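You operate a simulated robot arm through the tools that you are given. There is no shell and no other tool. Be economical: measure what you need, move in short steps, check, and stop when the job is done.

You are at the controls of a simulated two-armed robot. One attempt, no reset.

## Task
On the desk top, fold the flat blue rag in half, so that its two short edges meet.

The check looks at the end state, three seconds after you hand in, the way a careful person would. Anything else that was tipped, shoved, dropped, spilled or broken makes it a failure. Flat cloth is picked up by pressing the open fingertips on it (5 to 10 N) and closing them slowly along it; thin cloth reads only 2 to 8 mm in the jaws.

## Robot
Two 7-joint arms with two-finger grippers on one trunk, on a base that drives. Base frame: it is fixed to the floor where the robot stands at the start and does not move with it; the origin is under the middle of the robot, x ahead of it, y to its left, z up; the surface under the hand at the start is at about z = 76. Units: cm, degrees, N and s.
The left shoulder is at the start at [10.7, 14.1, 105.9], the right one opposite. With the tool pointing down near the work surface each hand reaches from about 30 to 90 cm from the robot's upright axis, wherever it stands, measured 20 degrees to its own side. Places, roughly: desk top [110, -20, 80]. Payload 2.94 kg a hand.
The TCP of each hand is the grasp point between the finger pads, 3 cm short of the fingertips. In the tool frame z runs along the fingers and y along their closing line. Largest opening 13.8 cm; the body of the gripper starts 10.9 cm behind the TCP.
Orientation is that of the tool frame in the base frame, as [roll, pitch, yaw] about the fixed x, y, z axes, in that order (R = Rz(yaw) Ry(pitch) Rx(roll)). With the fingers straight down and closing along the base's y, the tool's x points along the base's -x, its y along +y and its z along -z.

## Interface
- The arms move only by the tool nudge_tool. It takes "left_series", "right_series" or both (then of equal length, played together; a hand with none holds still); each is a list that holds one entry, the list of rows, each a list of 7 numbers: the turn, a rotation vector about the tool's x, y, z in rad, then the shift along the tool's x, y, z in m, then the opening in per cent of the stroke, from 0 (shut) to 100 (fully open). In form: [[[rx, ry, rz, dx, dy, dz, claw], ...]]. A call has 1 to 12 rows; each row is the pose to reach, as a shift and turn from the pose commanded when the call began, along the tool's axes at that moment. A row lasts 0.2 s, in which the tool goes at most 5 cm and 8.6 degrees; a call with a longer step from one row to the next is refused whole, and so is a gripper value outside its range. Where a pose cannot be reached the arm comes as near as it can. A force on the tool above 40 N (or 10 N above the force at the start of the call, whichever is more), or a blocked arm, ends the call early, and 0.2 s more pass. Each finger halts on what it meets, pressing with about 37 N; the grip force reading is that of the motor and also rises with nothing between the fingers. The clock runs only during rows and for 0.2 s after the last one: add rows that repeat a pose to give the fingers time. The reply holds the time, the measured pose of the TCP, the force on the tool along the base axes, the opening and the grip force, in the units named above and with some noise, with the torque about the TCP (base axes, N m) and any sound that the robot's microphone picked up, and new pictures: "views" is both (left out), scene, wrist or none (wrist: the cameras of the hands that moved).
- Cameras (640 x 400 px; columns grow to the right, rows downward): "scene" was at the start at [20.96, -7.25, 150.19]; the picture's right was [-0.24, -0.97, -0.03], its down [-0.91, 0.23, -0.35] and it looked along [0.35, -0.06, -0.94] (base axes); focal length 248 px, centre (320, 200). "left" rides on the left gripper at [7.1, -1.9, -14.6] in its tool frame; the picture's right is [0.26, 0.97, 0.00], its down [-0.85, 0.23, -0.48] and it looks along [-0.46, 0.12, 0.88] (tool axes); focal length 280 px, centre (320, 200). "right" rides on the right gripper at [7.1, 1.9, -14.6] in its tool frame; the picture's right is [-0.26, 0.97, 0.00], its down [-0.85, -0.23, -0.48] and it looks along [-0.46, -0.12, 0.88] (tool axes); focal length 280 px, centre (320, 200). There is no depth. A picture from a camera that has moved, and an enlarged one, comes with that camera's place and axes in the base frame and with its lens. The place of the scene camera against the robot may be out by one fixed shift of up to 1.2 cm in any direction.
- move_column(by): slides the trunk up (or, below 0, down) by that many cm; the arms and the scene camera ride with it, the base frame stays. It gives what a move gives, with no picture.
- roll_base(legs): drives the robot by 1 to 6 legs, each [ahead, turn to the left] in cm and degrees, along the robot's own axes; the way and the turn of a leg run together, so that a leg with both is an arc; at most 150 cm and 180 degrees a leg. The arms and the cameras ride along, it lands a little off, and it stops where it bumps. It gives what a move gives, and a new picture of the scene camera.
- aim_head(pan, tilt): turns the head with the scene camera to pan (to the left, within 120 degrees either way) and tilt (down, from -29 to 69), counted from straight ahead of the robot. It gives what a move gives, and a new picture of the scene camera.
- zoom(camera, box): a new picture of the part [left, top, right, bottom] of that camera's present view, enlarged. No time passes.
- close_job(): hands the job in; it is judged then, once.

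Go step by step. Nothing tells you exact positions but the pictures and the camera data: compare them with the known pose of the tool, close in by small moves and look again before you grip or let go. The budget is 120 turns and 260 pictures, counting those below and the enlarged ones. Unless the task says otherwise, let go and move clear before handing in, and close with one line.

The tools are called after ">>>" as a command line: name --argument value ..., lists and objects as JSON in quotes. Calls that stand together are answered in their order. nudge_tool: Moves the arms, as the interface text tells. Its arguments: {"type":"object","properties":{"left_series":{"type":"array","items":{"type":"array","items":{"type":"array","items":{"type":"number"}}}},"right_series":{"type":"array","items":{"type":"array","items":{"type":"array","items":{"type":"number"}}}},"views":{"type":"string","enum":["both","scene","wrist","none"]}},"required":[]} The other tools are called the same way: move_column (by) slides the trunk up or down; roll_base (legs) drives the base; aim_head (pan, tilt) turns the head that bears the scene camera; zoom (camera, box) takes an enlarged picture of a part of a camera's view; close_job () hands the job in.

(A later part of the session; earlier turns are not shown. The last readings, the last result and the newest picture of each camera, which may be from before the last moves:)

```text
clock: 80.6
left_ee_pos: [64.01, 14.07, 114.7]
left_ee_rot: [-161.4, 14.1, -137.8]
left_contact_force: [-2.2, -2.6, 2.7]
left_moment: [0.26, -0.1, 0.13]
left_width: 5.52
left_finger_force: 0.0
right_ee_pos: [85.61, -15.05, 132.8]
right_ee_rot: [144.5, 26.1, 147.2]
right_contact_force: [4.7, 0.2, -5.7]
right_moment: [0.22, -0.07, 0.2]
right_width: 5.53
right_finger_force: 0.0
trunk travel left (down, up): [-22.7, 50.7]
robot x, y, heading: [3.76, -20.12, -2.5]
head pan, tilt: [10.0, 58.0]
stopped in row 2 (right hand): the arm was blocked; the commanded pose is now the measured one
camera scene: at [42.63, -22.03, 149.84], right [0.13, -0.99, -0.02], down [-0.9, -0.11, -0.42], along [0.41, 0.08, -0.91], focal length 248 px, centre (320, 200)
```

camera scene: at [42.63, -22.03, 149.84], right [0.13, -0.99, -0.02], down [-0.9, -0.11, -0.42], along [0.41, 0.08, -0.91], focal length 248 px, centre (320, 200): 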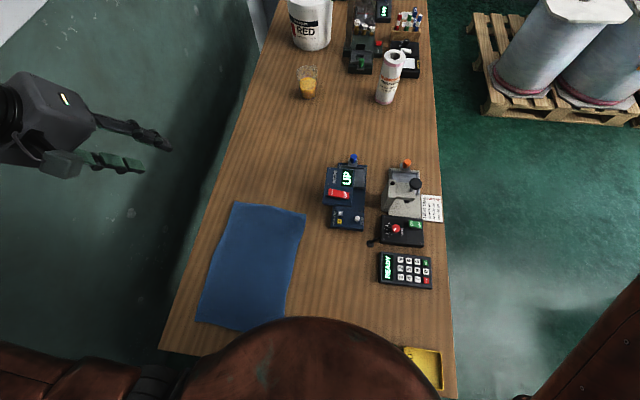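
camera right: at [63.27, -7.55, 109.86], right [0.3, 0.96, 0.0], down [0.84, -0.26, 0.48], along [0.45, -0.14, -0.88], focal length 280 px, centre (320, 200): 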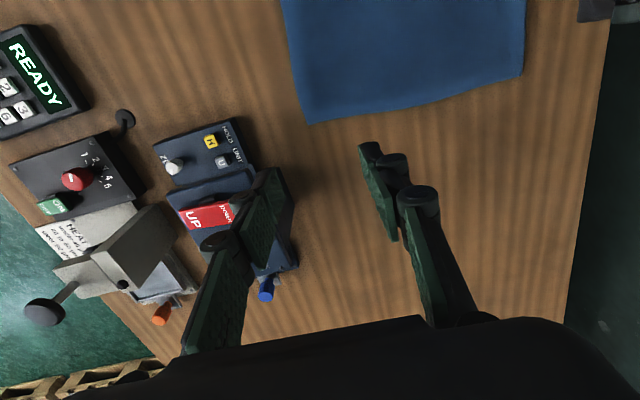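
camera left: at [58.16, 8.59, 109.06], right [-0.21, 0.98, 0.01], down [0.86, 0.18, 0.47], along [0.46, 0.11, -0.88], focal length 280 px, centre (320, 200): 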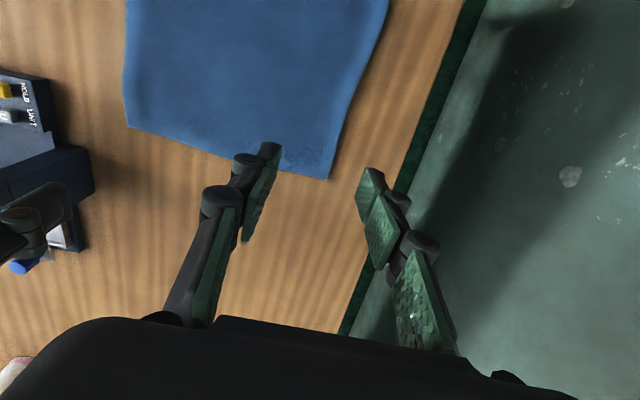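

The trunk seems to be in contact with the desk front, which keeps it rocking. Backing off 5 cm to where it was stable.

>>> roll_base --legs '[[-5, 0]]'

>>> aim_head --pan 40 --tilt 55

```text
clock: 81.3
left_ee_pos: [30.92, 16.88, 122.58]
left_ee_rot: [-148.2, 26.3, -131.9]
left_contact_force: [4.4, -0.9, 7.2]
left_moment: [0.07, 0.83, -0.06]
left_width: 5.54
left_finger_force: 0.0
right_ee_pos: [48.93, -15.24, 151.18]
right_ee_rot: [127.7, 38.5, 135.9]
right_contact_force: [1.3, 4.1, 5.1]
right_moment: [-0.37, 0.51, -0.27]
right_width: 5.54
right_finger_force: 0.4
trunk travel left (down, up): [-22.7, 50.7]
robot x, y, heading: [2.37, -20.36, -2.3]
head pan, tilt: [10.0, 58.0]
stopped in leg 1: the robot was blocked; the commanded pose is now the measured one
camera scene: at [15.39, -20.05, 152.95], right [0.13, -0.99, 0.01], down [-0.82, -0.11, -0.57], along [0.56, 0.06, -0.82], focal length 248 px, centre (320, 200)
```

scene: 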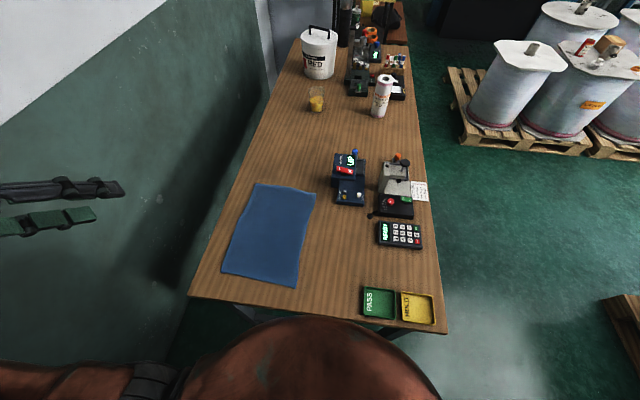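

```text
clock: 82.3
left_ee_pos: [46.18, 17.75, 116.88]
left_ee_rot: [-152.3, 22.2, -127.6]
left_contact_force: [0.0, -0.1, -1.3]
left_moment: [-0.03, 0.08, -0.02]
left_width: 5.54
left_finger_force: 0.1
right_ee_pos: [69.45, -21.14, 144.37]
right_ee_rot: [132.6, 29.0, 134.5]
right_contact_force: [1.6, -1.1, -1.0]
right_moment: [0.14, 0.07, 0.22]
right_width: 5.53
right_finger_force: 0.1
trunk travel left (down, up): [-22.7, 50.7]
robot x, y, heading: [3.09, -20.01, -2.4]
head pan, tilt: [40.0, 55.0]
camera scene: at [39.98, -18.39, 150.43], right [0.6, -0.8, -0.08], down [-0.72, -0.49, -0.49], along [0.35, 0.35, -0.87], focal length 248 px, centre (320, 200)
```

scene: 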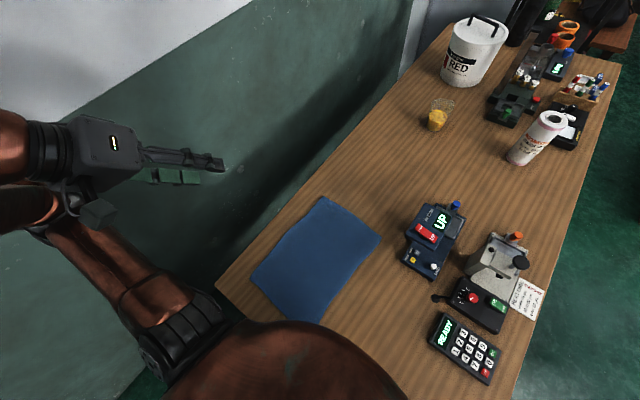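

Still rocking; I'll give it more time without commanding the arms or base.

>>> aim_head --pan -40 --tilt 55

>>> aim_head --pan 60 --tilt 55

>>> aim_head --pan 10 --tilt 58

```text
clock: 83.8
left_ee_pos: [42.27, 17.94, 117.81]
left_ee_rot: [-150.9, 23.3, -127.3]
left_contact_force: [1.6, 0.4, -0.8]
left_moment: [0.0, 0.11, -0.01]
left_width: 5.54
left_finger_force: 0.1
right_ee_pos: [64.82, -20.59, 145.77]
right_ee_rot: [131.5, 30.4, 134.0]
right_contact_force: [0.7, -0.2, 0.6]
right_moment: [0.03, 0.11, 0.1]
right_width: 5.53
right_finger_force: 0.2
trunk travel left (down, up): [-22.7, 50.7]
robot x, y, heading: [2.64, -20.34, -2.7]
head pan, tilt: [-40.0, 55.0]
camera scene: at [34.62, -27.33, 151.02], right [-0.67, -0.74, 0.06], down [-0.65, 0.56, -0.51], along [0.35, -0.38, -0.86], focal length 248 px, centre (320, 200)
```

scene: 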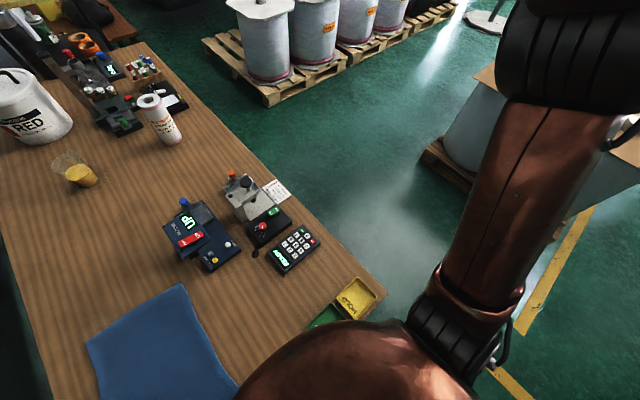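

```text
clock: 85.6
left_ee_pos: [32.13, 16.76, 121.03]
left_ee_rot: [-149.4, 26.3, -132.3]
left_contact_force: [2.2, -0.6, 2.5]
left_moment: [0.09, 0.2, -0.01]
left_width: 5.52
left_finger_force: 0.1
right_ee_pos: [50.0, -15.3, 149.1]
right_ee_rot: [128.5, 38.6, 136.8]
right_contact_force: [-9.4, 4.0, 2.9]
right_moment: [-0.35, -0.23, -0.63]
right_width: 5.51
right_finger_force: 0.0
trunk travel left (down, up): [-22.7, 50.7]
robot x, y, heading: [2.82, -20.32, -2.5]
head pan, tilt: [60.0, 55.0]
camera scene: at [17.25, -15.48, 152.0], right [0.84, -0.54, 0.01], down [-0.43, -0.69, -0.58], along [0.32, 0.48, -0.82], focal length 248 px, centre (320, 200)
```

scene: 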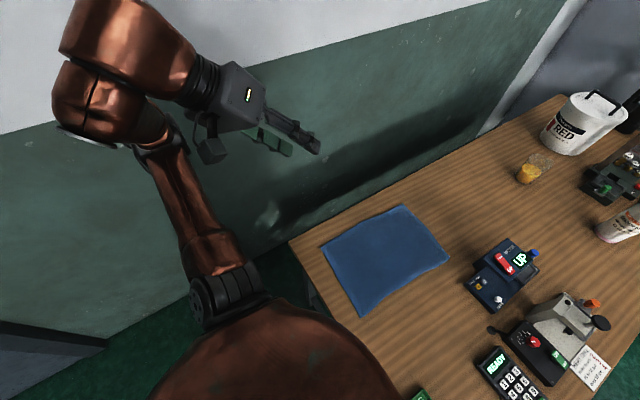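

```text
clock: 86.7
left_ee_pos: [41.08, 17.82, 118.46]
left_ee_rot: [-150.7, 24.1, -128.3]
left_contact_force: [0.2, -0.4, 0.4]
left_moment: [0.01, 0.11, -0.02]
left_width: 5.52
left_finger_force: 0.1
right_ee_pos: [63.14, -19.5, 146.03]
right_ee_rot: [131.2, 31.3, 134.5]
right_contact_force: [1.8, -0.2, -0.9]
right_moment: [-0.01, 0.13, 0.06]
right_width: 5.51
right_finger_force: 0.0
trunk travel left (down, up): [-22.7, 50.7]
robot x, y, heading: [3.05, -19.84, -2.6]
head pan, tilt: [10.0, 58.0]
camera scene: at [34.38, -21.46, 150.71], right [0.13, -0.99, -0.01], down [-0.88, -0.11, -0.46], along [0.46, 0.07, -0.89], focal length 248 px, centre (320, 200)
```

scene: 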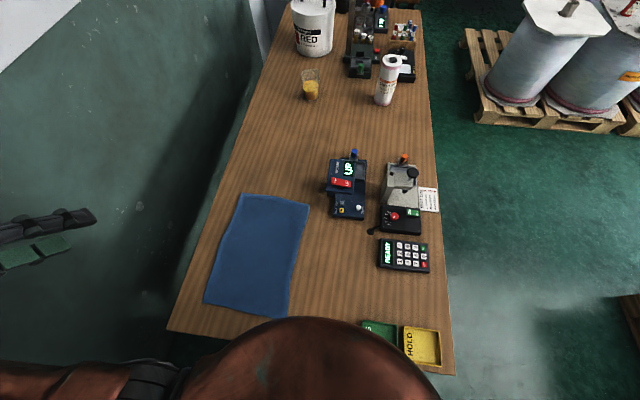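

I'll check how much sway is left using a long hold.

>>> nudge_tool --right_series '[[[0, 0, 0, 0, 0, 0, 40], [0, 0, 0, 0, 0, 0, 40], [0, 0, 0, 0, 0, 0, 40], [0, 0, 0, 0, 0, 0, 40], [0, 0, 0, 0, 0, 0, 40], [0, 0, 0, 0, 0, 0, 40], [0, 0, 0, 0, 0, 0, 40], [0, 0, 0, 0, 0, 0, 40], [0, 0, 0, 0, 0, 0, 40], [0, 0, 0, 0, 0, 0, 40], [0, 0, 0, 0, 0, 0, 40], [0, 0, 0, 0, 0, 0, 40]]]' --views "none"

```text
clock: 87.1
left_ee_pos: [25.73, 16.95, 121.43]
left_ee_rot: [-141.5, 28.6, -128.1]
left_contact_force: [-2.0, 2.8, 3.2]
left_moment: [-0.14, 0.05, -0.2]
left_width: 5.5
left_finger_force: 0.0
right_ee_pos: [47.2, -18.17, 147.56]
right_ee_rot: [129.0, 34.6, 132.9]
right_contact_force: [-5.1, 2.1, 4.5]
right_moment: [-0.25, 0.01, -0.35]
right_width: 5.55
right_finger_force: 0.1
trunk travel left (down, up): [-22.7, 50.7]
robot x, y, heading: [2.59, -19.98, -2.7]
head pan, tilt: [10.0, 58.0]
stopped in row 1 (left hand): the arm was blocked; the commanded pose is now the measured one
```

The robot sits tilted against the desk, so every arm command makes it jump. I need to back the base off; trying again now.

>>> roll_base --legs '[[-6, 0]]'

```text
clock: 88.0
left_ee_pos: [24.59, 18.5, 120.46]
left_ee_rot: [-147.4, 27.7, -128.3]
left_contact_force: [-0.6, 0.4, 0.9]
left_moment: [-0.06, -0.04, -0.06]
left_width: 5.51
left_finger_force: 0.0
right_ee_pos: [43.99, -17.26, 148.97]
right_ee_rot: [127.5, 35.5, 133.4]
right_contact_force: [-2.0, 0.4, 2.3]
right_moment: [-0.08, 0.0, -0.18]
right_width: 5.49
right_finger_force: 0.0
trunk travel left (down, up): [-22.7, 50.7]
robot x, y, heading: [-3.69, -19.96, -2.4]
head pan, tilt: [10.0, 58.0]
camera scene: at [14.86, -20.46, 151.72], right [0.13, -0.99, 0.0], down [-0.84, -0.11, -0.54], along [0.53, 0.07, -0.84], focal length 248 px, centre (320, 200)
```

scene: 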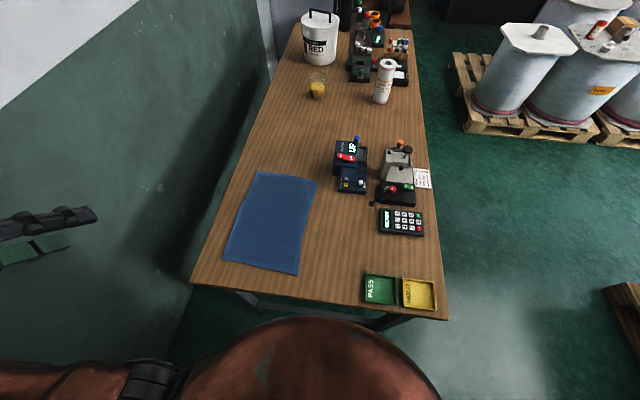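

The robot is free and upright again at x≈-3.7. From the reach limits seen so far, turning to about -30° lets the left hand reach all four corners by itself, so I'll fold one corner at a time with the left hand. Turning now.

>>> roll_base --legs '[[0, -27]]'

>>> aim_head --pan 40 --tilt 58

```text
clock: 88.9
left_ee_pos: [27.06, 16.54, 120.4]
left_ee_rot: [-147.6, 27.7, -131.9]
left_contact_force: [1.1, -0.7, 0.3]
left_moment: [0.06, 0.07, 0.04]
left_width: 5.54
left_finger_force: 0.0
right_ee_pos: [44.95, -20.33, 148.34]
right_ee_rot: [127.7, 35.1, 130.1]
right_contact_force: [0.8, -1.2, 0.3]
right_moment: [0.09, 0.06, 0.13]
right_width: 5.52
right_finger_force: 0.1
trunk travel left (down, up): [-22.7, 50.7]
robot x, y, heading: [-3.43, -19.91, -5.3]
head pan, tilt: [10.0, 58.0]
stopped in leg 1: the robot was blocked; the commanded pose is now the measured one
camera scene: at [17.09, -21.85, 151.32], right [0.08, -1.0, 0.0], down [-0.85, -0.07, -0.53], along [0.52, 0.04, -0.85], focal length 248 px, centre (320, 200)
```

scene: 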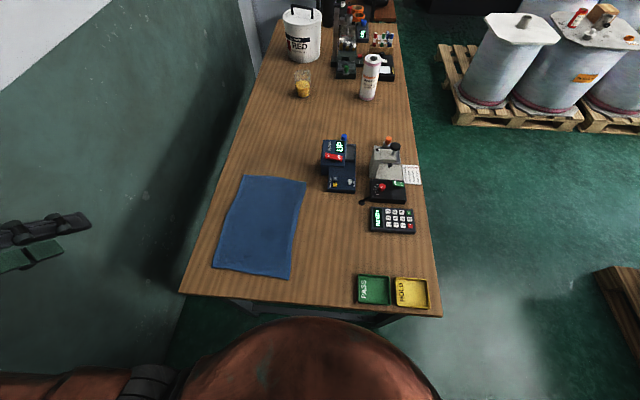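

```text
clock: 89.9
left_ee_pos: [26.53, 16.75, 120.45]
left_ee_rot: [-147.2, 27.8, -131.7]
left_contact_force: [1.0, -0.3, 0.4]
left_moment: [0.01, -0.03, 0.04]
left_width: 5.52
left_finger_force: 0.0
right_ee_pos: [44.27, -19.97, 148.62]
right_ee_rot: [127.6, 35.4, 130.0]
right_contact_force: [0.0, -0.5, 0.1]
right_moment: [-0.04, -0.03, 0.04]
right_width: 5.5
right_finger_force: 0.1
trunk travel left (down, up): [-22.7, 50.7]
robot x, y, heading: [-3.56, -19.68, -5.1]
head pan, tilt: [40.0, 58.0]
camera scene: at [14.98, -18.22, 151.44], right [0.57, -0.82, 0.0], down [-0.7, -0.48, -0.53], along [0.44, 0.3, -0.85], focal length 248 px, centre (320, 200)
```

scene: 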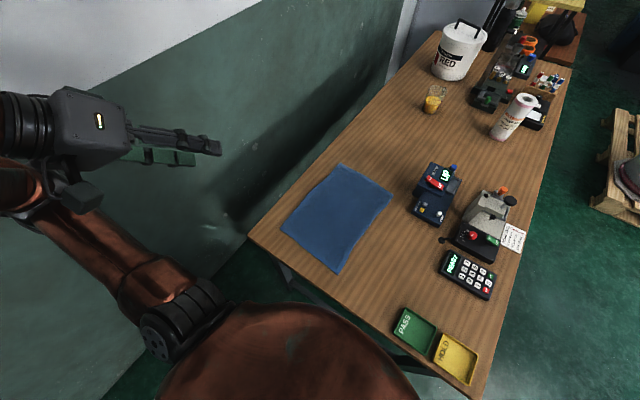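

It's steady now; retrying the turn.

>>> roll_base --legs '[[0, -25]]'

```text
clock: 91.6
left_ee_pos: [39.38, 0.42, 120.45]
left_ee_rot: [-147.2, 27.7, -157.2]
left_contact_force: [-0.2, -1.2, -0.6]
left_moment: [0.03, -0.04, 0.02]
left_width: 5.53
left_finger_force: 0.1
right_ee_pos: [39.56, -40.4, 148.62]
right_ee_rot: [127.5, 35.4, 104.7]
right_contact_force: [-0.3, -0.2, -0.3]
right_moment: [0.04, -0.01, 0.04]
right_width: 5.52
right_finger_force: 0.1
trunk travel left (down, up): [-22.7, 50.7]
robot x, y, heading: [-3.15, -19.85, -30.7]
head pan, tilt: [40.0, 58.0]
camera scene: at [14.39, -26.41, 151.44], right [0.16, -0.99, 0.0], down [-0.84, -0.14, -0.53], along [0.52, 0.09, -0.85], focal length 248 px, centre (320, 200)
```

scene: 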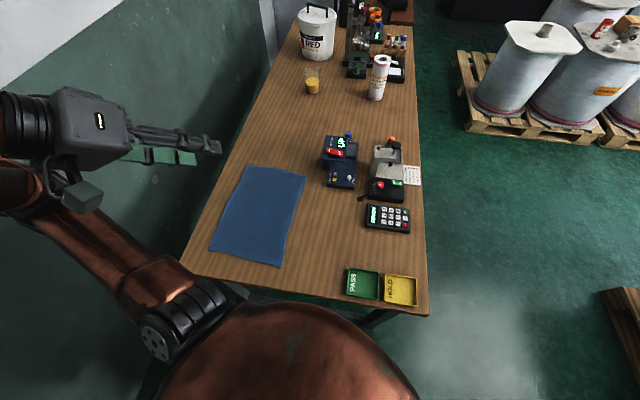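

Good, smooth turn to -30.7. Now leveling the left hand and moving it toward the far-left corner.

>>> nudge_tool --left_series '[[[-0.046, 0.057, 0.024, -0.014, 0.016, 0.019, 40], [-0.092, 0.114, 0.048, -0.027, 0.031, 0.038, 40], [-0.137, 0.172, 0.072, -0.041, 0.047, 0.058, 40], [-0.183, 0.229, 0.096, -0.054, 0.062, 0.077, 40], [-0.229, 0.286, 0.12, -0.068, 0.078, 0.096, 40], [-0.275, 0.343, 0.145, -0.082, 0.094, 0.115, 40], [-0.321, 0.4, 0.169, -0.095, 0.109, 0.134, 40], [-0.366, 0.458, 0.193, -0.109, 0.125, 0.154, 40], [-0.412, 0.515, 0.217, -0.122, 0.14, 0.173, 40], [-0.458, 0.572, 0.241, -0.136, 0.156, 0.192, 40], [-0.458, 0.572, 0.241, -0.136, 0.156, 0.192, 40]]]' --views "wrist"

```text
clock: 94.0
left_ee_pos: [59.85, 12.21, 105.01]
left_ee_rot: [179.9, 0.1, -179.8]
left_contact_force: [-0.3, -0.3, 1.2]
left_moment: [-0.01, -0.02, -0.01]
left_width: 5.51
left_finger_force: 0.0
right_ee_pos: [39.56, -40.43, 148.74]
right_ee_rot: [127.6, 35.5, 104.6]
right_contact_force: [-1.0, -0.4, 0.0]
right_moment: [0.01, 0.0, 0.01]
right_width: 5.52
right_finger_force: 0.2
trunk travel left (down, up): [-22.7, 50.7]
robot x, y, heading: [-3.6, -20.01, -30.5]
head pan, tilt: [40.0, 58.0]
camera left: at [52.69, 10.17, 119.56], right [-0.27, 0.96, 0.0], down [0.85, 0.23, 0.48], along [0.46, 0.13, -0.88], focal length 280 px, centre (320, 200)
```

left: 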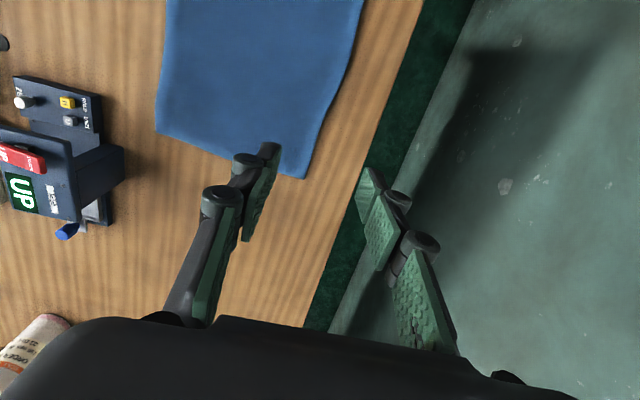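

The left hand now reaches properly. The far-left corner is at (72.3,12.9). Moving just above it.

>>> nudge_tool --left_series '[[[0, 0, 0, -0.02, -0.005, 0.035, 33], [0, 0, 0, -0.04, -0.01, 0.07, 33], [0, 0, 0, -0.06, -0.015, 0.105, 33], [0, 0, 0, -0.08, -0.02, 0.14, 33], [0, 0, 0, -0.1, -0.025, 0.17, 33], [0, 0, 0, -0.114, -0.027, 0.2, 33], [0, 0, 0, -0.114, -0.027, 0.225, 33], [0, 0, 0, -0.114, -0.027, 0.225, 33]]]' --views "both"

```text
clock: 95.8
left_ee_pos: [71.37, 9.43, 82.75]
left_ee_rot: [179.9, 0.2, -179.8]
left_contact_force: [0.4, -0.3, -0.2]
left_moment: [0.02, 0.0, 0.0]
left_width: 4.54
left_finger_force: 0.0
right_ee_pos: [39.53, -40.37, 148.65]
right_ee_rot: [127.6, 35.5, 104.6]
right_contact_force: [-0.1, -0.8, 0.4]
right_moment: [0.01, -0.03, 0.04]
right_width: 5.53
right_finger_force: 0.0
trunk travel left (down, up): [-22.7, 50.7]
robot x, y, heading: [-3.27, -19.66, -30.7]
head pan, tilt: [40.0, 58.0]
camera scene: at [14.37, -26.45, 151.44], right [0.16, -0.99, 0.0], down [-0.84, -0.14, -0.53], along [0.52, 0.09, -0.85], focal length 248 px, centre (320, 200)
camera left: at [64.25, 7.44, 97.21], right [-0.27, 0.96, 0.0], down [0.85, 0.23, 0.48], along [0.46, 0.13, -0.88], focal length 280 px, centre (320, 200)
```

scene: 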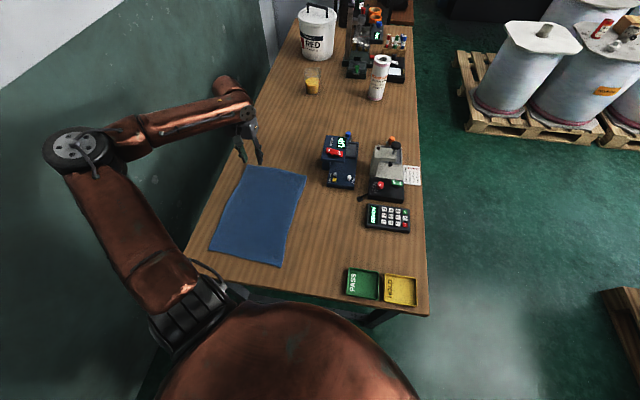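
left: 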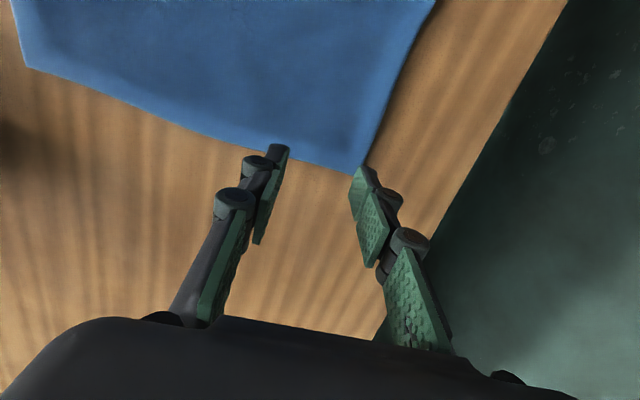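

The tips will land just inside the edge; I'll shift 4 mm inward and descend onto the rag.

>>> nudge_tool --left_series '[[[0, 0, 0, 0.004, 0, 0.01, 33], [0, 0, 0, 0.004, 0, 0.02, 33], [0, 0, 0, 0.004, 0, 0.028, 33], [0, 0, 0, 0.004, 0, 0.033, 33], [0, 0, 0, 0.004, 0, 0.037, 33], [0, 0, 0, 0.004, 0, 0.037, 33]]]' --views "none"

```text
clock: 97.2
left_ee_pos: [71.02, 9.33, 79.21]
left_ee_rot: [179.9, 0.5, -179.7]
left_contact_force: [0.9, 1.4, 21.8]
left_moment: [0.14, 0.02, -0.01]
left_width: 4.8
left_finger_force: 1.2
right_ee_pos: [39.35, -40.61, 148.77]
right_ee_rot: [127.4, 35.4, 104.5]
right_contact_force: [0.0, 0.0, -0.7]
right_moment: [0.01, -0.02, 0.03]
right_width: 5.52
right_finger_force: 0.0
trunk travel left (down, up): [-22.7, 50.7]
robot x, y, heading: [-3.76, -19.78, -30.7]
head pan, tilt: [40.0, 58.0]
```

Pressing at 22 N is a bit much; I'll ease up 1.5 mm and close slowly.

>>> nudge_tool --left_series '[[[0, 0, 0, 0, 0, -0.0013, 33], [0, 0, 0, 0, 0, -0.0013, 31], [0, 0, 0, 0, 0, -0.0013, 29], [0, 0, 0, 0, 0, -0.0013, 27], [0, 0, 0, 0, 0, -0.0013, 25], [0, 0, 0, 0, 0, -0.0013, 23], [0, 0, 0, 0, 0, -0.0013, 21], [0, 0, 0, 0, 0, -0.0013, 19], [0, 0, 0, 0, 0, -0.0013, 17], [0, 0, 0, 0, 0, -0.0013, 15], [0, 0, 0, 0, 0, -0.0013, 15]]]' --views "wrist"

```text
clock: 99.6
left_ee_pos: [70.94, 9.5, 79.03]
left_ee_rot: [179.9, 0.1, -179.8]
left_contact_force: [-0.8, -1.0, 22.5]
left_moment: [-0.06, 0.03, -0.06]
left_width: 2.01
left_finger_force: 0.1
right_ee_pos: [39.38, -40.48, 148.67]
right_ee_rot: [127.4, 35.3, 104.6]
right_contact_force: [0.2, -0.7, 0.7]
right_moment: [0.01, -0.01, -0.01]
right_width: 5.52
right_finger_force: 0.1
trunk travel left (down, up): [-22.7, 50.7]
robot x, y, heading: [-3.11, -20.01, -30.7]
head pan, tilt: [40.0, 58.0]
camera left: at [63.74, 7.44, 93.64], right [-0.27, 0.96, 0.0], down [0.85, 0.23, 0.48], along [0.46, 0.13, -0.88], focal length 280 px, centre (320, 200)
```

left: 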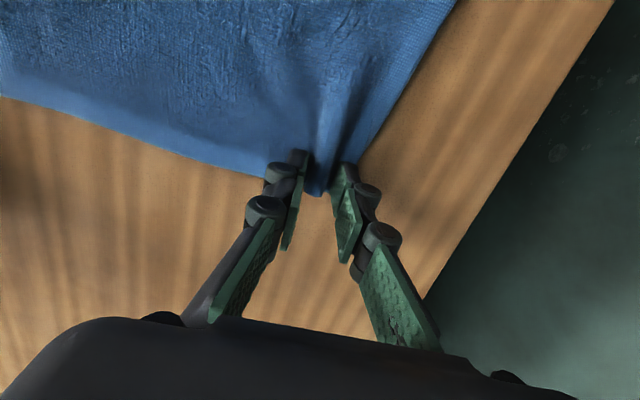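

The rag is gathering between the fingers. Finishing the close.

>>> nudge_tool --left_series '[[[0, 0, 0, 0, 0, -0.0005, 13], [0, 0, 0, 0, 0, -0.0005, 11], [0, 0, 0, 0, 0, -0.001, 9], [0, 0, 0, 0, 0, -0.001, 7], [0, 0, 0, 0, 0, -0.001, 5], [0, 0, 0, 0, 0, -0.001, 3], [0, 0, 0, 0, 0, -0.001, 1], [0, 0, 0, 0, 0, -0.001, 0], [0, 0, 0, 0, 0, -0.001, 0], [0, 0, 0, 0, 0, -0.001, 0]]]' --views "wrist"

```text
clock: 101.8
left_ee_pos: [71.03, 9.6, 79.12]
left_ee_rot: [179.9, 0.2, -179.8]
left_contact_force: [-1.0, 0.0, 7.3]
left_moment: [0.02, 0.05, 0.0]
left_width: 0.65
left_finger_force: 35.3
right_ee_pos: [39.59, -40.34, 148.54]
right_ee_rot: [127.6, 35.3, 104.6]
right_contact_force: [0.0, 0.0, 0.6]
right_moment: [0.03, 0.0, 0.02]
right_width: 5.55
right_finger_force: 0.1
trunk travel left (down, up): [-22.7, 50.7]
robot x, y, heading: [-3.42, -19.86, -30.8]
head pan, tilt: [40.0, 58.0]
camera left: at [63.84, 7.46, 93.65], right [-0.27, 0.96, 0.0], down [0.85, 0.23, 0.48], along [0.46, 0.13, -0.88], focal length 280 px, centre (320, 200)
```

left: 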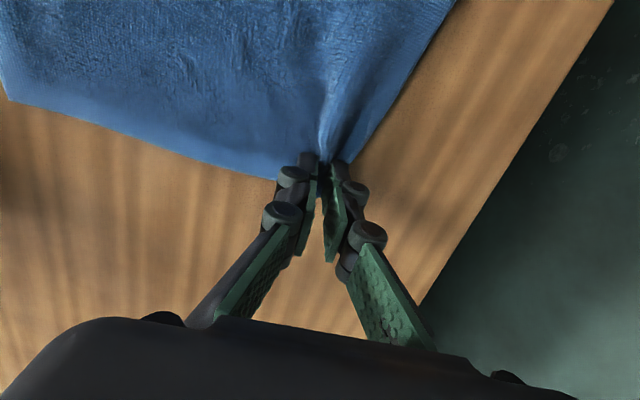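

The rag is gripped (6.5 mm). Now the first half of an arc, lifting the corner up and toward the near side while tilting the hand so the edge turns over.

>>> nudge_tool --left_series '[[[0, -0.068, 0, 0.0041, 0.001, -0.0265, 0], [0, -0.136, 0, 0.0131, 0.002, -0.0522, 0], [0, -0.204, 0, 0.0268, 0.003, -0.0762, 0], [0, -0.272, 0, 0.0446, 0.0045, -0.0978, 0], [0, -0.339, 0, 0.0661, 0.0055, -0.1163, 0], [0, -0.407, 0, 0.0909, 0.0065, -0.1312, 0], [0, -0.475, 0, 0.118, 0.008, -0.1421, 0], [0, -0.543, 0, 0.1467, 0.009, -0.1486, 0], [0, -0.611, 0, 0.1763, 0.01, -0.1505, 0], [0, -0.611, 0, 0.1763, 0.01, -0.1505, 0]]]' --views "both"

```text
clock: 104.0
left_ee_pos: [59.31, 13.32, 96.18]
left_ee_rot: [179.9, 35.2, -180.0]
left_contact_force: [0.1, -0.5, -0.1]
left_moment: [-0.04, 0.01, -0.04]
left_width: 0.47
left_finger_force: 33.4
left hand out of reach, approached as far as the arm can: row 8, 9, 10
right_ee_pos: [39.62, -40.45, 148.62]
right_ee_rot: [127.7, 35.4, 104.6]
right_contact_force: [0.6, -0.7, -0.5]
right_moment: [0.0, 0.0, 0.05]
right_width: 5.54
right_finger_force: 0.0
trunk travel left (down, up): [-22.7, 50.7]
robot x, y, heading: [-3.18, -19.86, -30.9]
head pan, tilt: [40.0, 58.0]
camera scene: at [14.38, -26.43, 151.43], right [0.16, -0.99, 0.0], down [-0.84, -0.14, -0.53], along [0.52, 0.09, -0.85], focal length 248 px, centre (320, 200)
camera left: at [45.12, 11.33, 103.82], right [-0.22, 0.96, -0.15], down [0.42, 0.23, 0.88], along [0.88, 0.13, -0.45], focal length 280 px, centre (320, 200)
```

scene: 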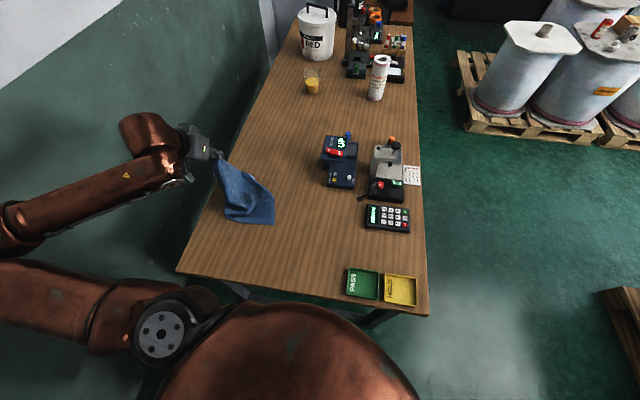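
left: 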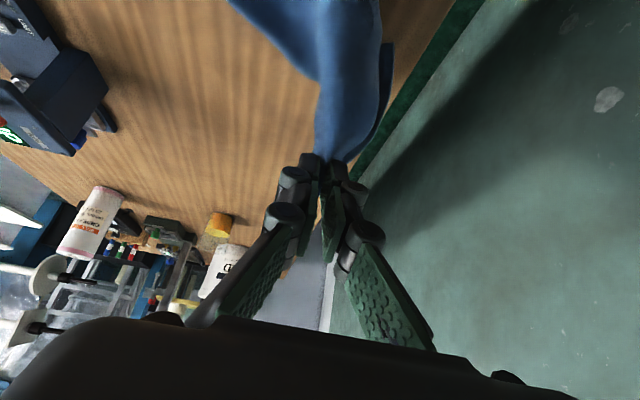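

The tilt ran into a reach limit at x=59, and the rag looks shifted. I'll zoom in to see how it lies.

>>> zoom --camera "scene" --box '[160, 120, 320, 260]'

```text
2.86 times, centred on (240, 190) of scene
camera zoom: at [14.38, -26.43, 151.43], right [0.16, -0.99, 0.0], down [-0.84, -0.14, -0.53], along [0.52, 0.09, -0.85], focal length 710 px, centre (549, 229)
```

zoom: 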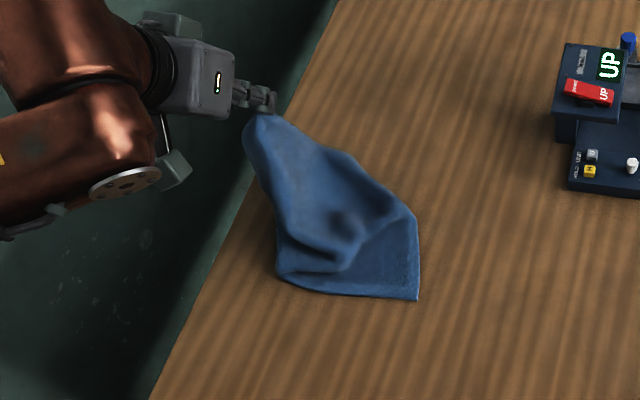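

The rag is slippery and slid along under the high arc. I'll reverse the motion, laying the corner back down outward, and then use a much lower path.

>>> nudge_tool --left_series '[[[0, 0.07, 0, -0.005, 0, 0, 0], [0, 0.14, 0, -0.015, -0.002, 0, 0], [0, 0.21, 0, -0.03, -0.004, 0.005, 0], [0, 0.28, 0, -0.045, -0.006, 0.01, 0], [0, 0.35, 0, -0.06, -0.01, 0.02, 0], [0, 0.42, 0, -0.07, -0.015, 0.03, 0], [0, 0.49, 0, -0.08, -0.02, 0.04, 0], [0, 0.56, 0, -0.09, -0.025, 0.05, 0], [0, 0.61, 0, -0.1, -0.03, 0.06, 0], [0, 0.61, 0, -0.11, -0.03, 0.07, 0], [0, 0.61, 0, -0.11, -0.03, 0.07, 0]]]' --views "scene"

```text
clock: 106.4
left_ee_pos: [72.35, 10.6, 96.62]
left_ee_rot: [180.0, 0.2, -179.8]
left_contact_force: [-0.1, 1.3, -0.1]
left_moment: [-0.06, -0.03, -0.01]
left_width: 0.47
left_finger_force: 33.9
right_ee_pos: [39.69, -40.43, 148.69]
right_ee_rot: [127.5, 35.4, 104.6]
right_contact_force: [0.5, -0.1, -1.0]
right_moment: [-0.02, -0.03, -0.02]
right_width: 5.52
right_finger_force: 0.1
trunk travel left (down, up): [-22.7, 50.7]
robot x, y, heading: [-3.35, -19.6, -30.7]
head pan, tilt: [40.0, 58.0]
camera scene: at [14.39, -26.35, 151.44], right [0.16, -0.99, 0.0], down [-0.84, -0.14, -0.53], along [0.52, 0.09, -0.85], focal length 248 px, centre (320, 200)
```

scene: 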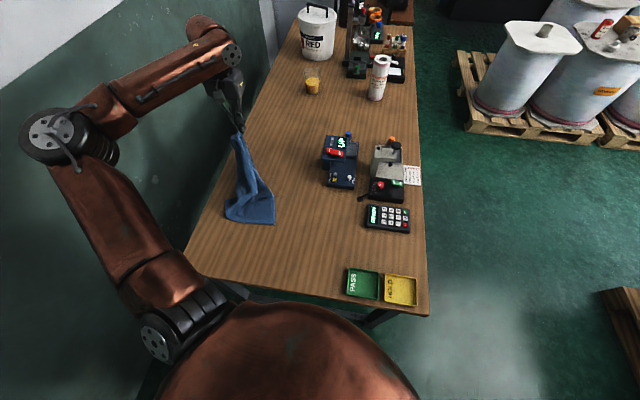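

The far corner is still held. The right hand can serve as an anchor pressing on the near part while the left hand works, so I'll bring it down to hover near the rag with fingers closed.

>>> nudge_tool --right_series '[[[0.05, 0.073, -0.036, 0.033, -0.013, 0.018, 30], [0.1, 0.146, -0.073, 0.066, -0.027, 0.035, 20], [0.15, 0.219, -0.109, 0.098, -0.04, 0.053, 10], [0.2, 0.292, -0.145, 0.131, -0.054, 0.07, 0], [0.25, 0.365, -0.182, 0.164, -0.067, 0.088, 0], [0.3, 0.438, -0.218, 0.197, -0.081, 0.106, 0], [0.349, 0.51, -0.254, 0.229, -0.094, 0.123, 0], [0.399, 0.583, -0.291, 0.262, -0.107, 0.141, 0], [0.449, 0.656, -0.327, 0.295, -0.121, 0.158, 0], [0.499, 0.729, -0.363, 0.328, -0.134, 0.176, 0], [0.549, 0.802, -0.4, 0.36, -0.148, 0.193, 0], [0.599, 0.875, -0.436, 0.393, -0.161, 0.211, 0]]]' --views "both"

```text
clock: 109.0
left_ee_pos: [72.49, 10.84, 96.47]
left_ee_rot: [180.0, 0.1, -179.9]
left_contact_force: [-0.4, -0.1, -0.8]
left_moment: [-0.08, 0.06, -0.02]
left_width: 0.46
left_finger_force: 33.3
right_ee_pos: [42.22, -22.07, 104.85]
right_ee_rot: [-179.8, -0.1, 150.0]
right_contact_force: [0.3, 0.1, -0.6]
right_moment: [-0.02, 0.01, -0.01]
right_width: 0.0
right_finger_force: 28.6
trunk travel left (down, up): [-22.7, 50.7]
robot x, y, heading: [-3.47, -19.82, -30.7]
head pan, tilt: [40.0, 58.0]
camera scene: at [14.65, -26.24, 151.41], right [0.16, -0.99, 0.0], down [-0.84, -0.14, -0.53], along [0.52, 0.08, -0.85], focal length 248 px, centre (320, 200)
camera right: at [36.98, -16.88, 119.39], right [0.71, 0.7, 0.0], down [0.62, -0.62, 0.47], along [0.33, -0.34, -0.88], focal length 280 px, centre (320, 200)
```

scene: 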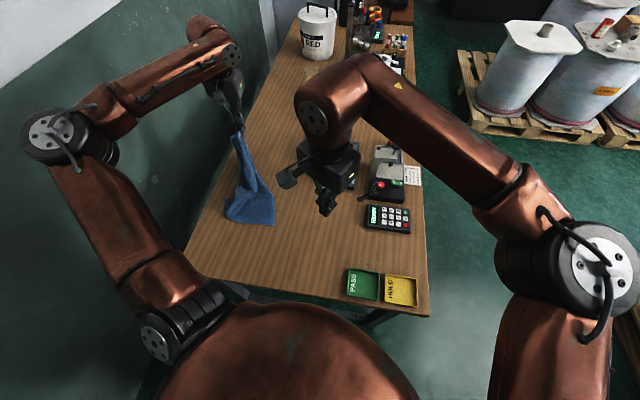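
right: 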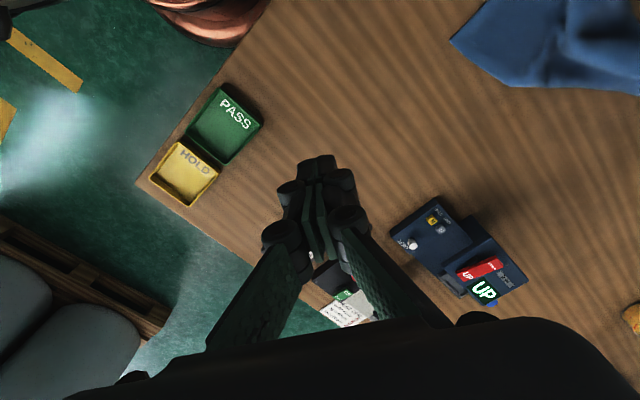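

Now I'll move the right hand over the near-right corner of the rag, which is at about (48.5,-4).

>>> nudge_tool --right_series '[[[0, 0, 0, 0.003, 0.03, 0.02, 0], [0, 0, 0, 0.006, 0.06, 0.045, 0], [0, 0, 0, 0.009, 0.09, 0.07, 0], [0, 0, 0, 0.012, 0.12, 0.1, 0], [0, 0, 0, 0.015, 0.15, 0.13, 0], [0, 0, 0, 0.018, 0.18, 0.16, 0], [0, 0, 0, 0.021, 0.205, 0.185, 0], [0, 0, 0, 0.0245, 0.228, 0.2, 0], [0, 0, 0, 0.0245, 0.228, 0.2, 0]]]' --views "both"

```text
clock: 111.0
left_ee_pos: [72.47, 10.78, 96.62]
left_ee_rot: [-180.0, 0.2, -179.8]
left_contact_force: [-0.7, -0.7, -0.3]
left_moment: [-0.07, -0.02, -0.06]
left_width: 0.47
left_finger_force: 33.8
right_ee_pos: [49.25, -3.03, 85.0]
right_ee_rot: [-179.9, 0.1, 150.0]
right_contact_force: [-1.1, -0.3, 0.1]
right_moment: [-0.05, -0.01, -0.01]
right_width: 0.03
right_finger_force: 28.6
right hand out of reach, approached as far as the arm can: row 7, 8, 9
trunk travel left (down, up): [-22.7, 50.7]
robot x, y, heading: [-3.13, -19.6, -30.8]
head pan, tilt: [40.0, 58.0]
camera scene: at [14.46, -26.26, 151.45], right [0.16, -0.99, 0.0], down [-0.84, -0.14, -0.53], along [0.52, 0.08, -0.85], focal length 248 px, centre (320, 200)
camera right: at [43.91, 2.11, 99.54], right [0.71, 0.7, 0.0], down [0.62, -0.62, 0.48], along [0.34, -0.34, -0.88], focal length 280 px, centre (320, 200)
```

scene: 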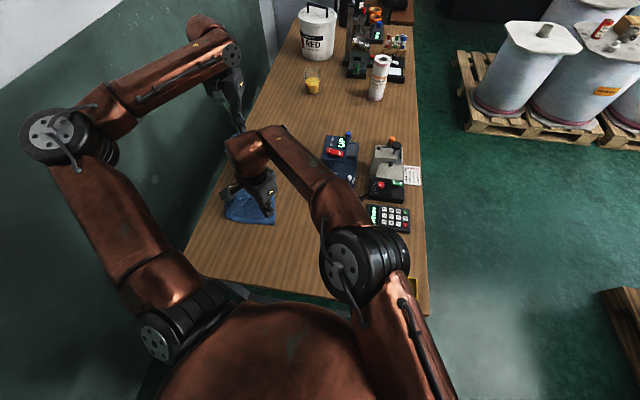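
right: 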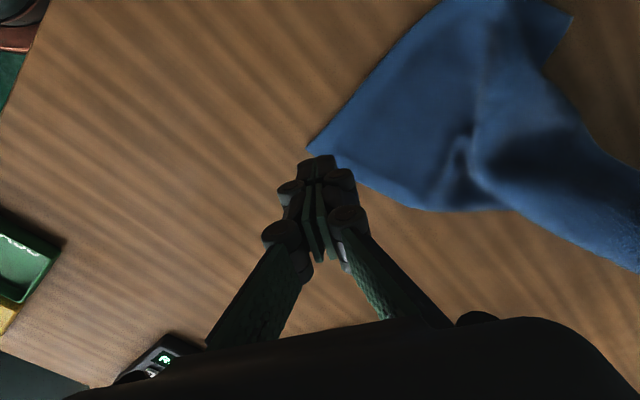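

The right hand just reaches the near-right corner, which sits at (48.8,-4.2) with the rag rotated a little. I'll lower the left hand with its corner, press the right fingertips on the near corner, and then drag it back toward the robot to flatten the rag.

>>> nudge_tool --left_series '[[[0, 0, 0, -0.005, 0, 0.035, 0], [0, 0, 0, -0.01, 0, 0.07, 0], [0, 0, 0, -0.015, 0, 0.105, 0], [0, 0, 0, -0.02, 0, 0.135, 0], [0, 0, 0, -0.025, 0, 0.155, 0], [0, 0, 0, -0.025, 0, 0.16, 0], [0, 0, 0, -0.025, 0, 0.16, 0]]]' --right_series '[[[0, 0, 0, 0, 0, 0.01, 0], [0, 0, 0, 0, 0, 0.02, 0], [0, 0, 0, 0, 0, 0.03, 0], [0, 0, 0, 0, 0, 0.04, 0], [0, 0, 0, 0, 0, 0.05, 0], [0, 0, 0, 0, 0, 0.055, 0], [0, 0, 0, 0, 0, 0.0575, 0]]]' --views "wrist"

```text
clock: 112.6
left_ee_pos: [74.93, 10.61, 80.59]
left_ee_rot: [179.9, 0.2, -180.0]
left_contact_force: [-0.5, 0.4, 1.6]
left_moment: [-0.01, 0.0, -0.05]
left_width: 0.46
left_finger_force: 33.6
right_ee_pos: [49.34, -3.57, 80.28]
right_ee_rot: [-180.0, 0.0, 150.0]
right_contact_force: [-0.3, 0.1, 0.2]
right_moment: [0.02, -0.03, -0.01]
right_width: 0.0
right_finger_force: 28.5
right hand out of reach, approached as far as the arm can: row 5, 6, 7
trunk travel left (down, up): [-22.7, 50.7]
robot x, y, heading: [-3.4, -19.75, -30.7]
head pan, tilt: [40.0, 58.0]
camera right: at [44.01, 1.51, 94.93], right [0.71, 0.7, 0.0], down [0.62, -0.62, 0.48], along [0.34, -0.34, -0.88], focal length 280 px, centre (320, 200)
camera left: at [67.79, 8.68, 95.18], right [-0.27, 0.96, 0.0], down [0.85, 0.23, 0.48], along [0.46, 0.13, -0.88], focal length 280 px, centre (320, 200)
```

right: 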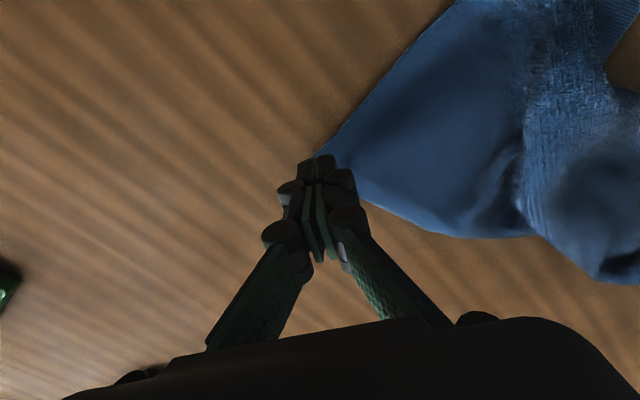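
left: 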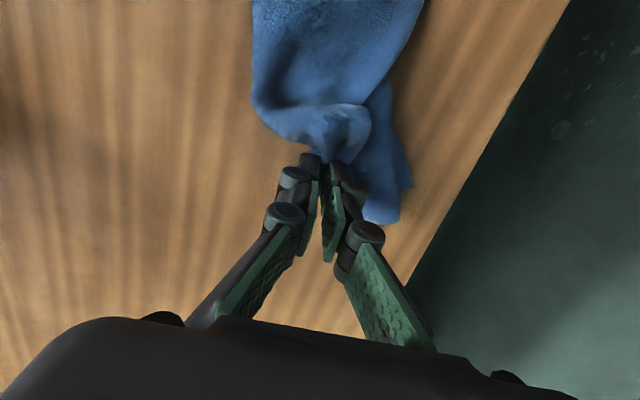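

The right hand can't reach lower there, so I'll use the left hand. I'll lay the far corner down and release it, and pull the right hand clear.

>>> nudge_tool --left_series '[[[0, 0, 0, 0, 0, 0.01, 0], [0, 0, 0, 0, 0, 0.011, 0], [0, 0, 0, 0, 0, 0.011, 10], [0, 0, 0, 0, 0, 0.011, 20], [0, 0, 0, 0, 0, 0.011, 30], [0, 0, 0, 0, 0, 0.0, 33], [0, 0, 0, 0, 0, -0.03, 33], [0, 0, 0, 0.02, 0, -0.07, 33], [0, 0, 0, 0.05, 0, -0.11, 33], [0, 0, 0, 0.09, 0, -0.14, 33], [0, 0, 0, 0.13, 0, -0.16, 33], [0, 0, 0, 0.13, 0, -0.16, 33]]]' --right_series '[[[0, 0, 0, 0, 0, -0.02, 0], [0, 0, 0, 0, -0.02, -0.05, 0], [0, 0, 0, 0, -0.05, -0.08, 0], [0, 0, 0, 0, -0.08, -0.11, 0], [0, 0, 0, 0, -0.12, -0.14, 0], [0, 0, 0, 0, -0.16, -0.17, 0], [0, 0, 0, 0, -0.2, -0.2, 0], [0, 0, 0, 0, -0.24, -0.22, 0], [0, 0, 0, 0, -0.28, -0.24, 0], [0, 0, 0, 0, -0.28, -0.24, 0], [0, 0, 0, 0, -0.28, -0.24, 0], [0, 0, 0, 0, -0.28, -0.24, 0]]]' --views "both"

```text
clock: 115.2
left_ee_pos: [61.82, 10.62, 96.58]
left_ee_rot: [180.0, 0.2, -179.8]
left_contact_force: [-0.5, -0.2, 0.7]
left_moment: [0.02, 0.02, -0.01]
left_width: 4.56
left_finger_force: 0.0
right_ee_pos: [35.58, -27.77, 104.4]
right_ee_rot: [-179.8, 0.1, 150.1]
right_contact_force: [1.2, -0.5, 0.8]
right_moment: [-0.02, 0.04, 0.01]
right_width: 0.01
right_finger_force: 28.7
trunk travel left (down, up): [-22.7, 50.7]
robot x, y, heading: [-3.07, -19.76, -30.5]
head pan, tilt: [40.0, 58.0]
camera scene: at [14.59, -26.31, 151.41], right [0.16, -0.99, 0.0], down [-0.84, -0.14, -0.53], along [0.52, 0.09, -0.85], focal length 248 px, centre (320, 200)
camera right: at [30.34, -22.7, 118.94], right [0.71, 0.7, 0.0], down [0.62, -0.62, 0.48], along [0.33, -0.34, -0.88], focal length 280 px, centre (320, 200)
camera left: at [54.73, 8.57, 111.05], right [-0.27, 0.96, 0.0], down [0.85, 0.23, 0.48], along [0.46, 0.13, -0.88], focal length 280 px, centre (320, 200)
```

scene: 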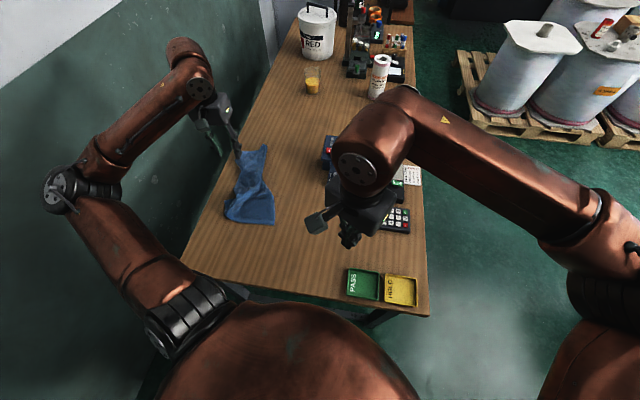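
right: 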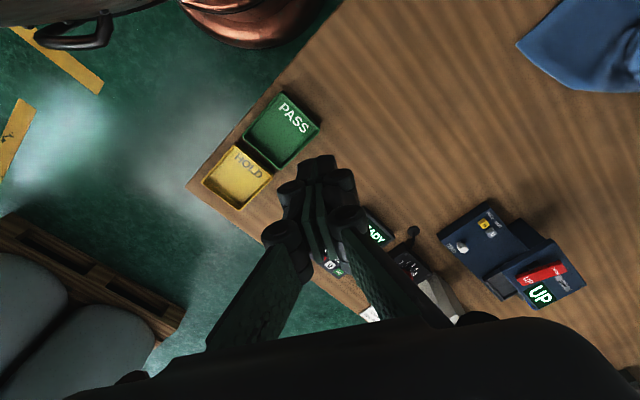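
left: 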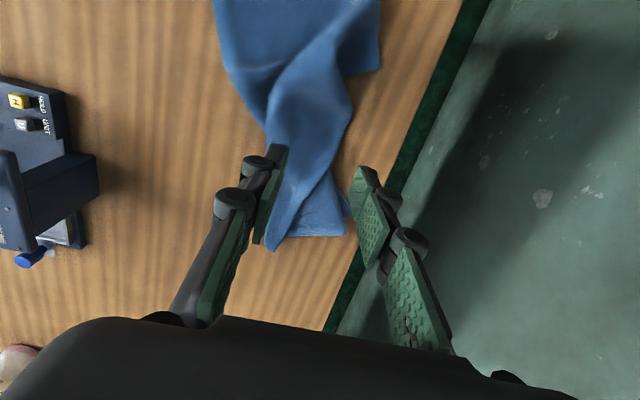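

Zooming in to see the rag's shape.

>>> zoom --camera "scene" --box '[195, 130, 305, 240]'

```text
3.64 times, centred on (250, 185) of scene
camera zoom: at [14.59, -26.31, 151.41], right [0.16, -0.99, 0.0], down [-0.84, -0.14, -0.53], along [0.52, 0.09, -0.85], focal length 903 px, centre (574, 254)
```

zoom: 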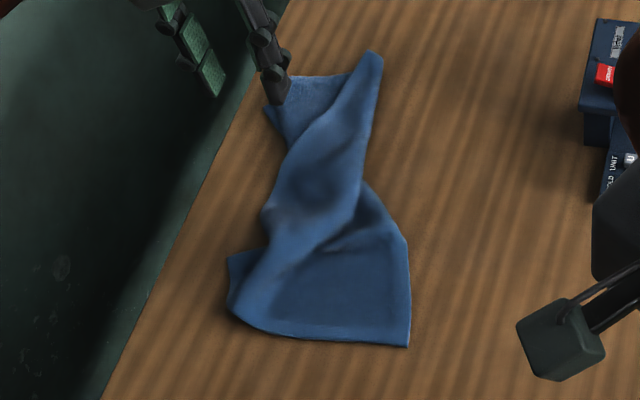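

The rag is rotated and its left half is bunched. I'll use both hands: the right on the near-right corner, the left to spread the left side. Turning the base 8° left gives the right hand reach there.

>>> roll_base --legs '[[0, 9]]'

```text
clock: 116.2
left_ee_pos: [56.38, 20.37, 96.62]
left_ee_rot: [-180.0, 0.2, -170.8]
left_contact_force: [-0.1, 0.9, 0.3]
left_moment: [-0.04, -0.02, -0.03]
left_width: 4.61
left_finger_force: 0.1
right_ee_pos: [36.27, -21.53, 104.43]
right_ee_rot: [-179.8, 0.0, 159.0]
right_contact_force: [0.4, 0.3, -0.1]
right_moment: [-0.05, -0.04, 0.0]
right_width: 0.03
right_finger_force: 28.4
trunk travel left (down, up): [-22.7, 50.7]
robot x, y, heading: [-2.95, -20.06, -21.7]
head pan, tilt: [40.0, 58.0]
camera scene: at [15.06, -23.36, 151.44], right [0.31, -0.95, 0.0], down [-0.81, -0.27, -0.53], along [0.5, 0.17, -0.85], focal length 248 px, centre (320, 200)
```

scene: 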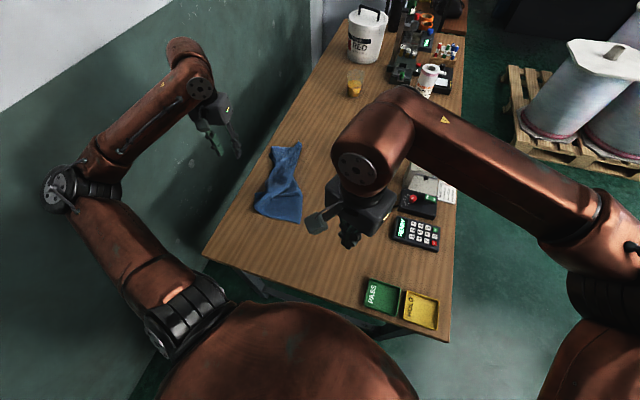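

Bringing the right hand over the near-right corner with slightly open fingers.

>>> nudge_tool --right_series '[[[0, 0, 0, -0.008, 0.028, 0.02, 10], [0, 0, 0, -0.016, 0.056, 0.045, 20], [0, 0, 0, -0.024, 0.084, 0.07, 22], [0, 0, 0, -0.032, 0.112, 0.1, 22], [0, 0, 0, -0.04, 0.14, 0.13, 22], [0, 0, 0, -0.048, 0.168, 0.16, 22], [0, 0, 0, -0.055, 0.196, 0.185, 22], [0, 0, 0, -0.062, 0.222, 0.205, 22], [0, 0, 0, -0.062, 0.222, 0.205, 22]]]' --views "wrist"

```text
clock: 118.2
left_ee_pos: [56.24, 20.23, 96.61]
left_ee_rot: [179.9, 0.2, -170.8]
left_contact_force: [-0.2, 0.0, 1.5]
left_moment: [0.03, -0.02, 0.01]
left_width: 4.53
left_finger_force: 0.0
right_ee_pos: [50.01, -3.18, 83.82]
right_ee_rot: [-179.8, 0.0, 159.0]
right_contact_force: [0.2, -0.7, 0.8]
right_moment: [0.01, 0.0, -0.03]
right_width: 3.02
right_finger_force: 0.0
trunk travel left (down, up): [-22.7, 50.7]
robot x, y, heading: [-3.76, -20.08, -21.7]
head pan, tilt: [40.0, 58.0]
camera right: at [44.01, 1.11, 98.38], right [0.59, 0.81, 0.0], down [0.71, -0.52, 0.48], along [0.38, -0.28, -0.88], focal length 280 px, centre (320, 200)
```

right: 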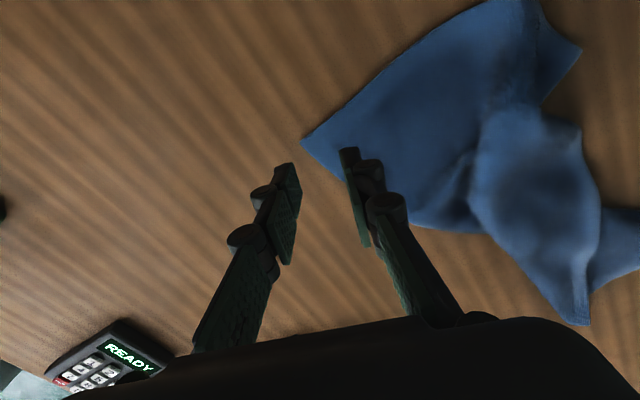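

Corner is at (48.5,-3.9). Adjusting 2 cm inward and pressing down.

>>> nudge_tool --right_series '[[[0, 0, 0, 0.0105, 0.0163, 0, 22], [0, 0, 0, 0.0105, 0.0163, 0.015, 22], [0, 0, 0, 0.0105, 0.0163, 0.03, 22], [0, 0, 0, 0.0105, 0.0163, 0.04, 22], [0, 0, 0, 0.0105, 0.0163, 0.046, 22], [0, 0, 0, 0.0105, 0.0163, 0.046, 22]]]' --views "none"

```text
clock: 119.6
left_ee_pos: [56.23, 20.45, 96.72]
left_ee_rot: [179.9, 0.3, -170.8]
left_contact_force: [0.2, 0.2, -0.7]
left_moment: [0.0, -0.02, 0.01]
left_width: 4.55
left_finger_force: 0.0
right_ee_pos: [49.53, -1.31, 79.23]
right_ee_rot: [-179.9, 0.0, 158.9]
right_contact_force: [1.5, -0.2, 10.8]
right_moment: [0.11, -0.09, 0.02]
right_width: 3.04
right_finger_force: 0.1
trunk travel left (down, up): [-22.7, 50.7]
robot x, y, heading: [-3.32, -19.6, -21.9]
head pan, tilt: [40.0, 58.0]
```

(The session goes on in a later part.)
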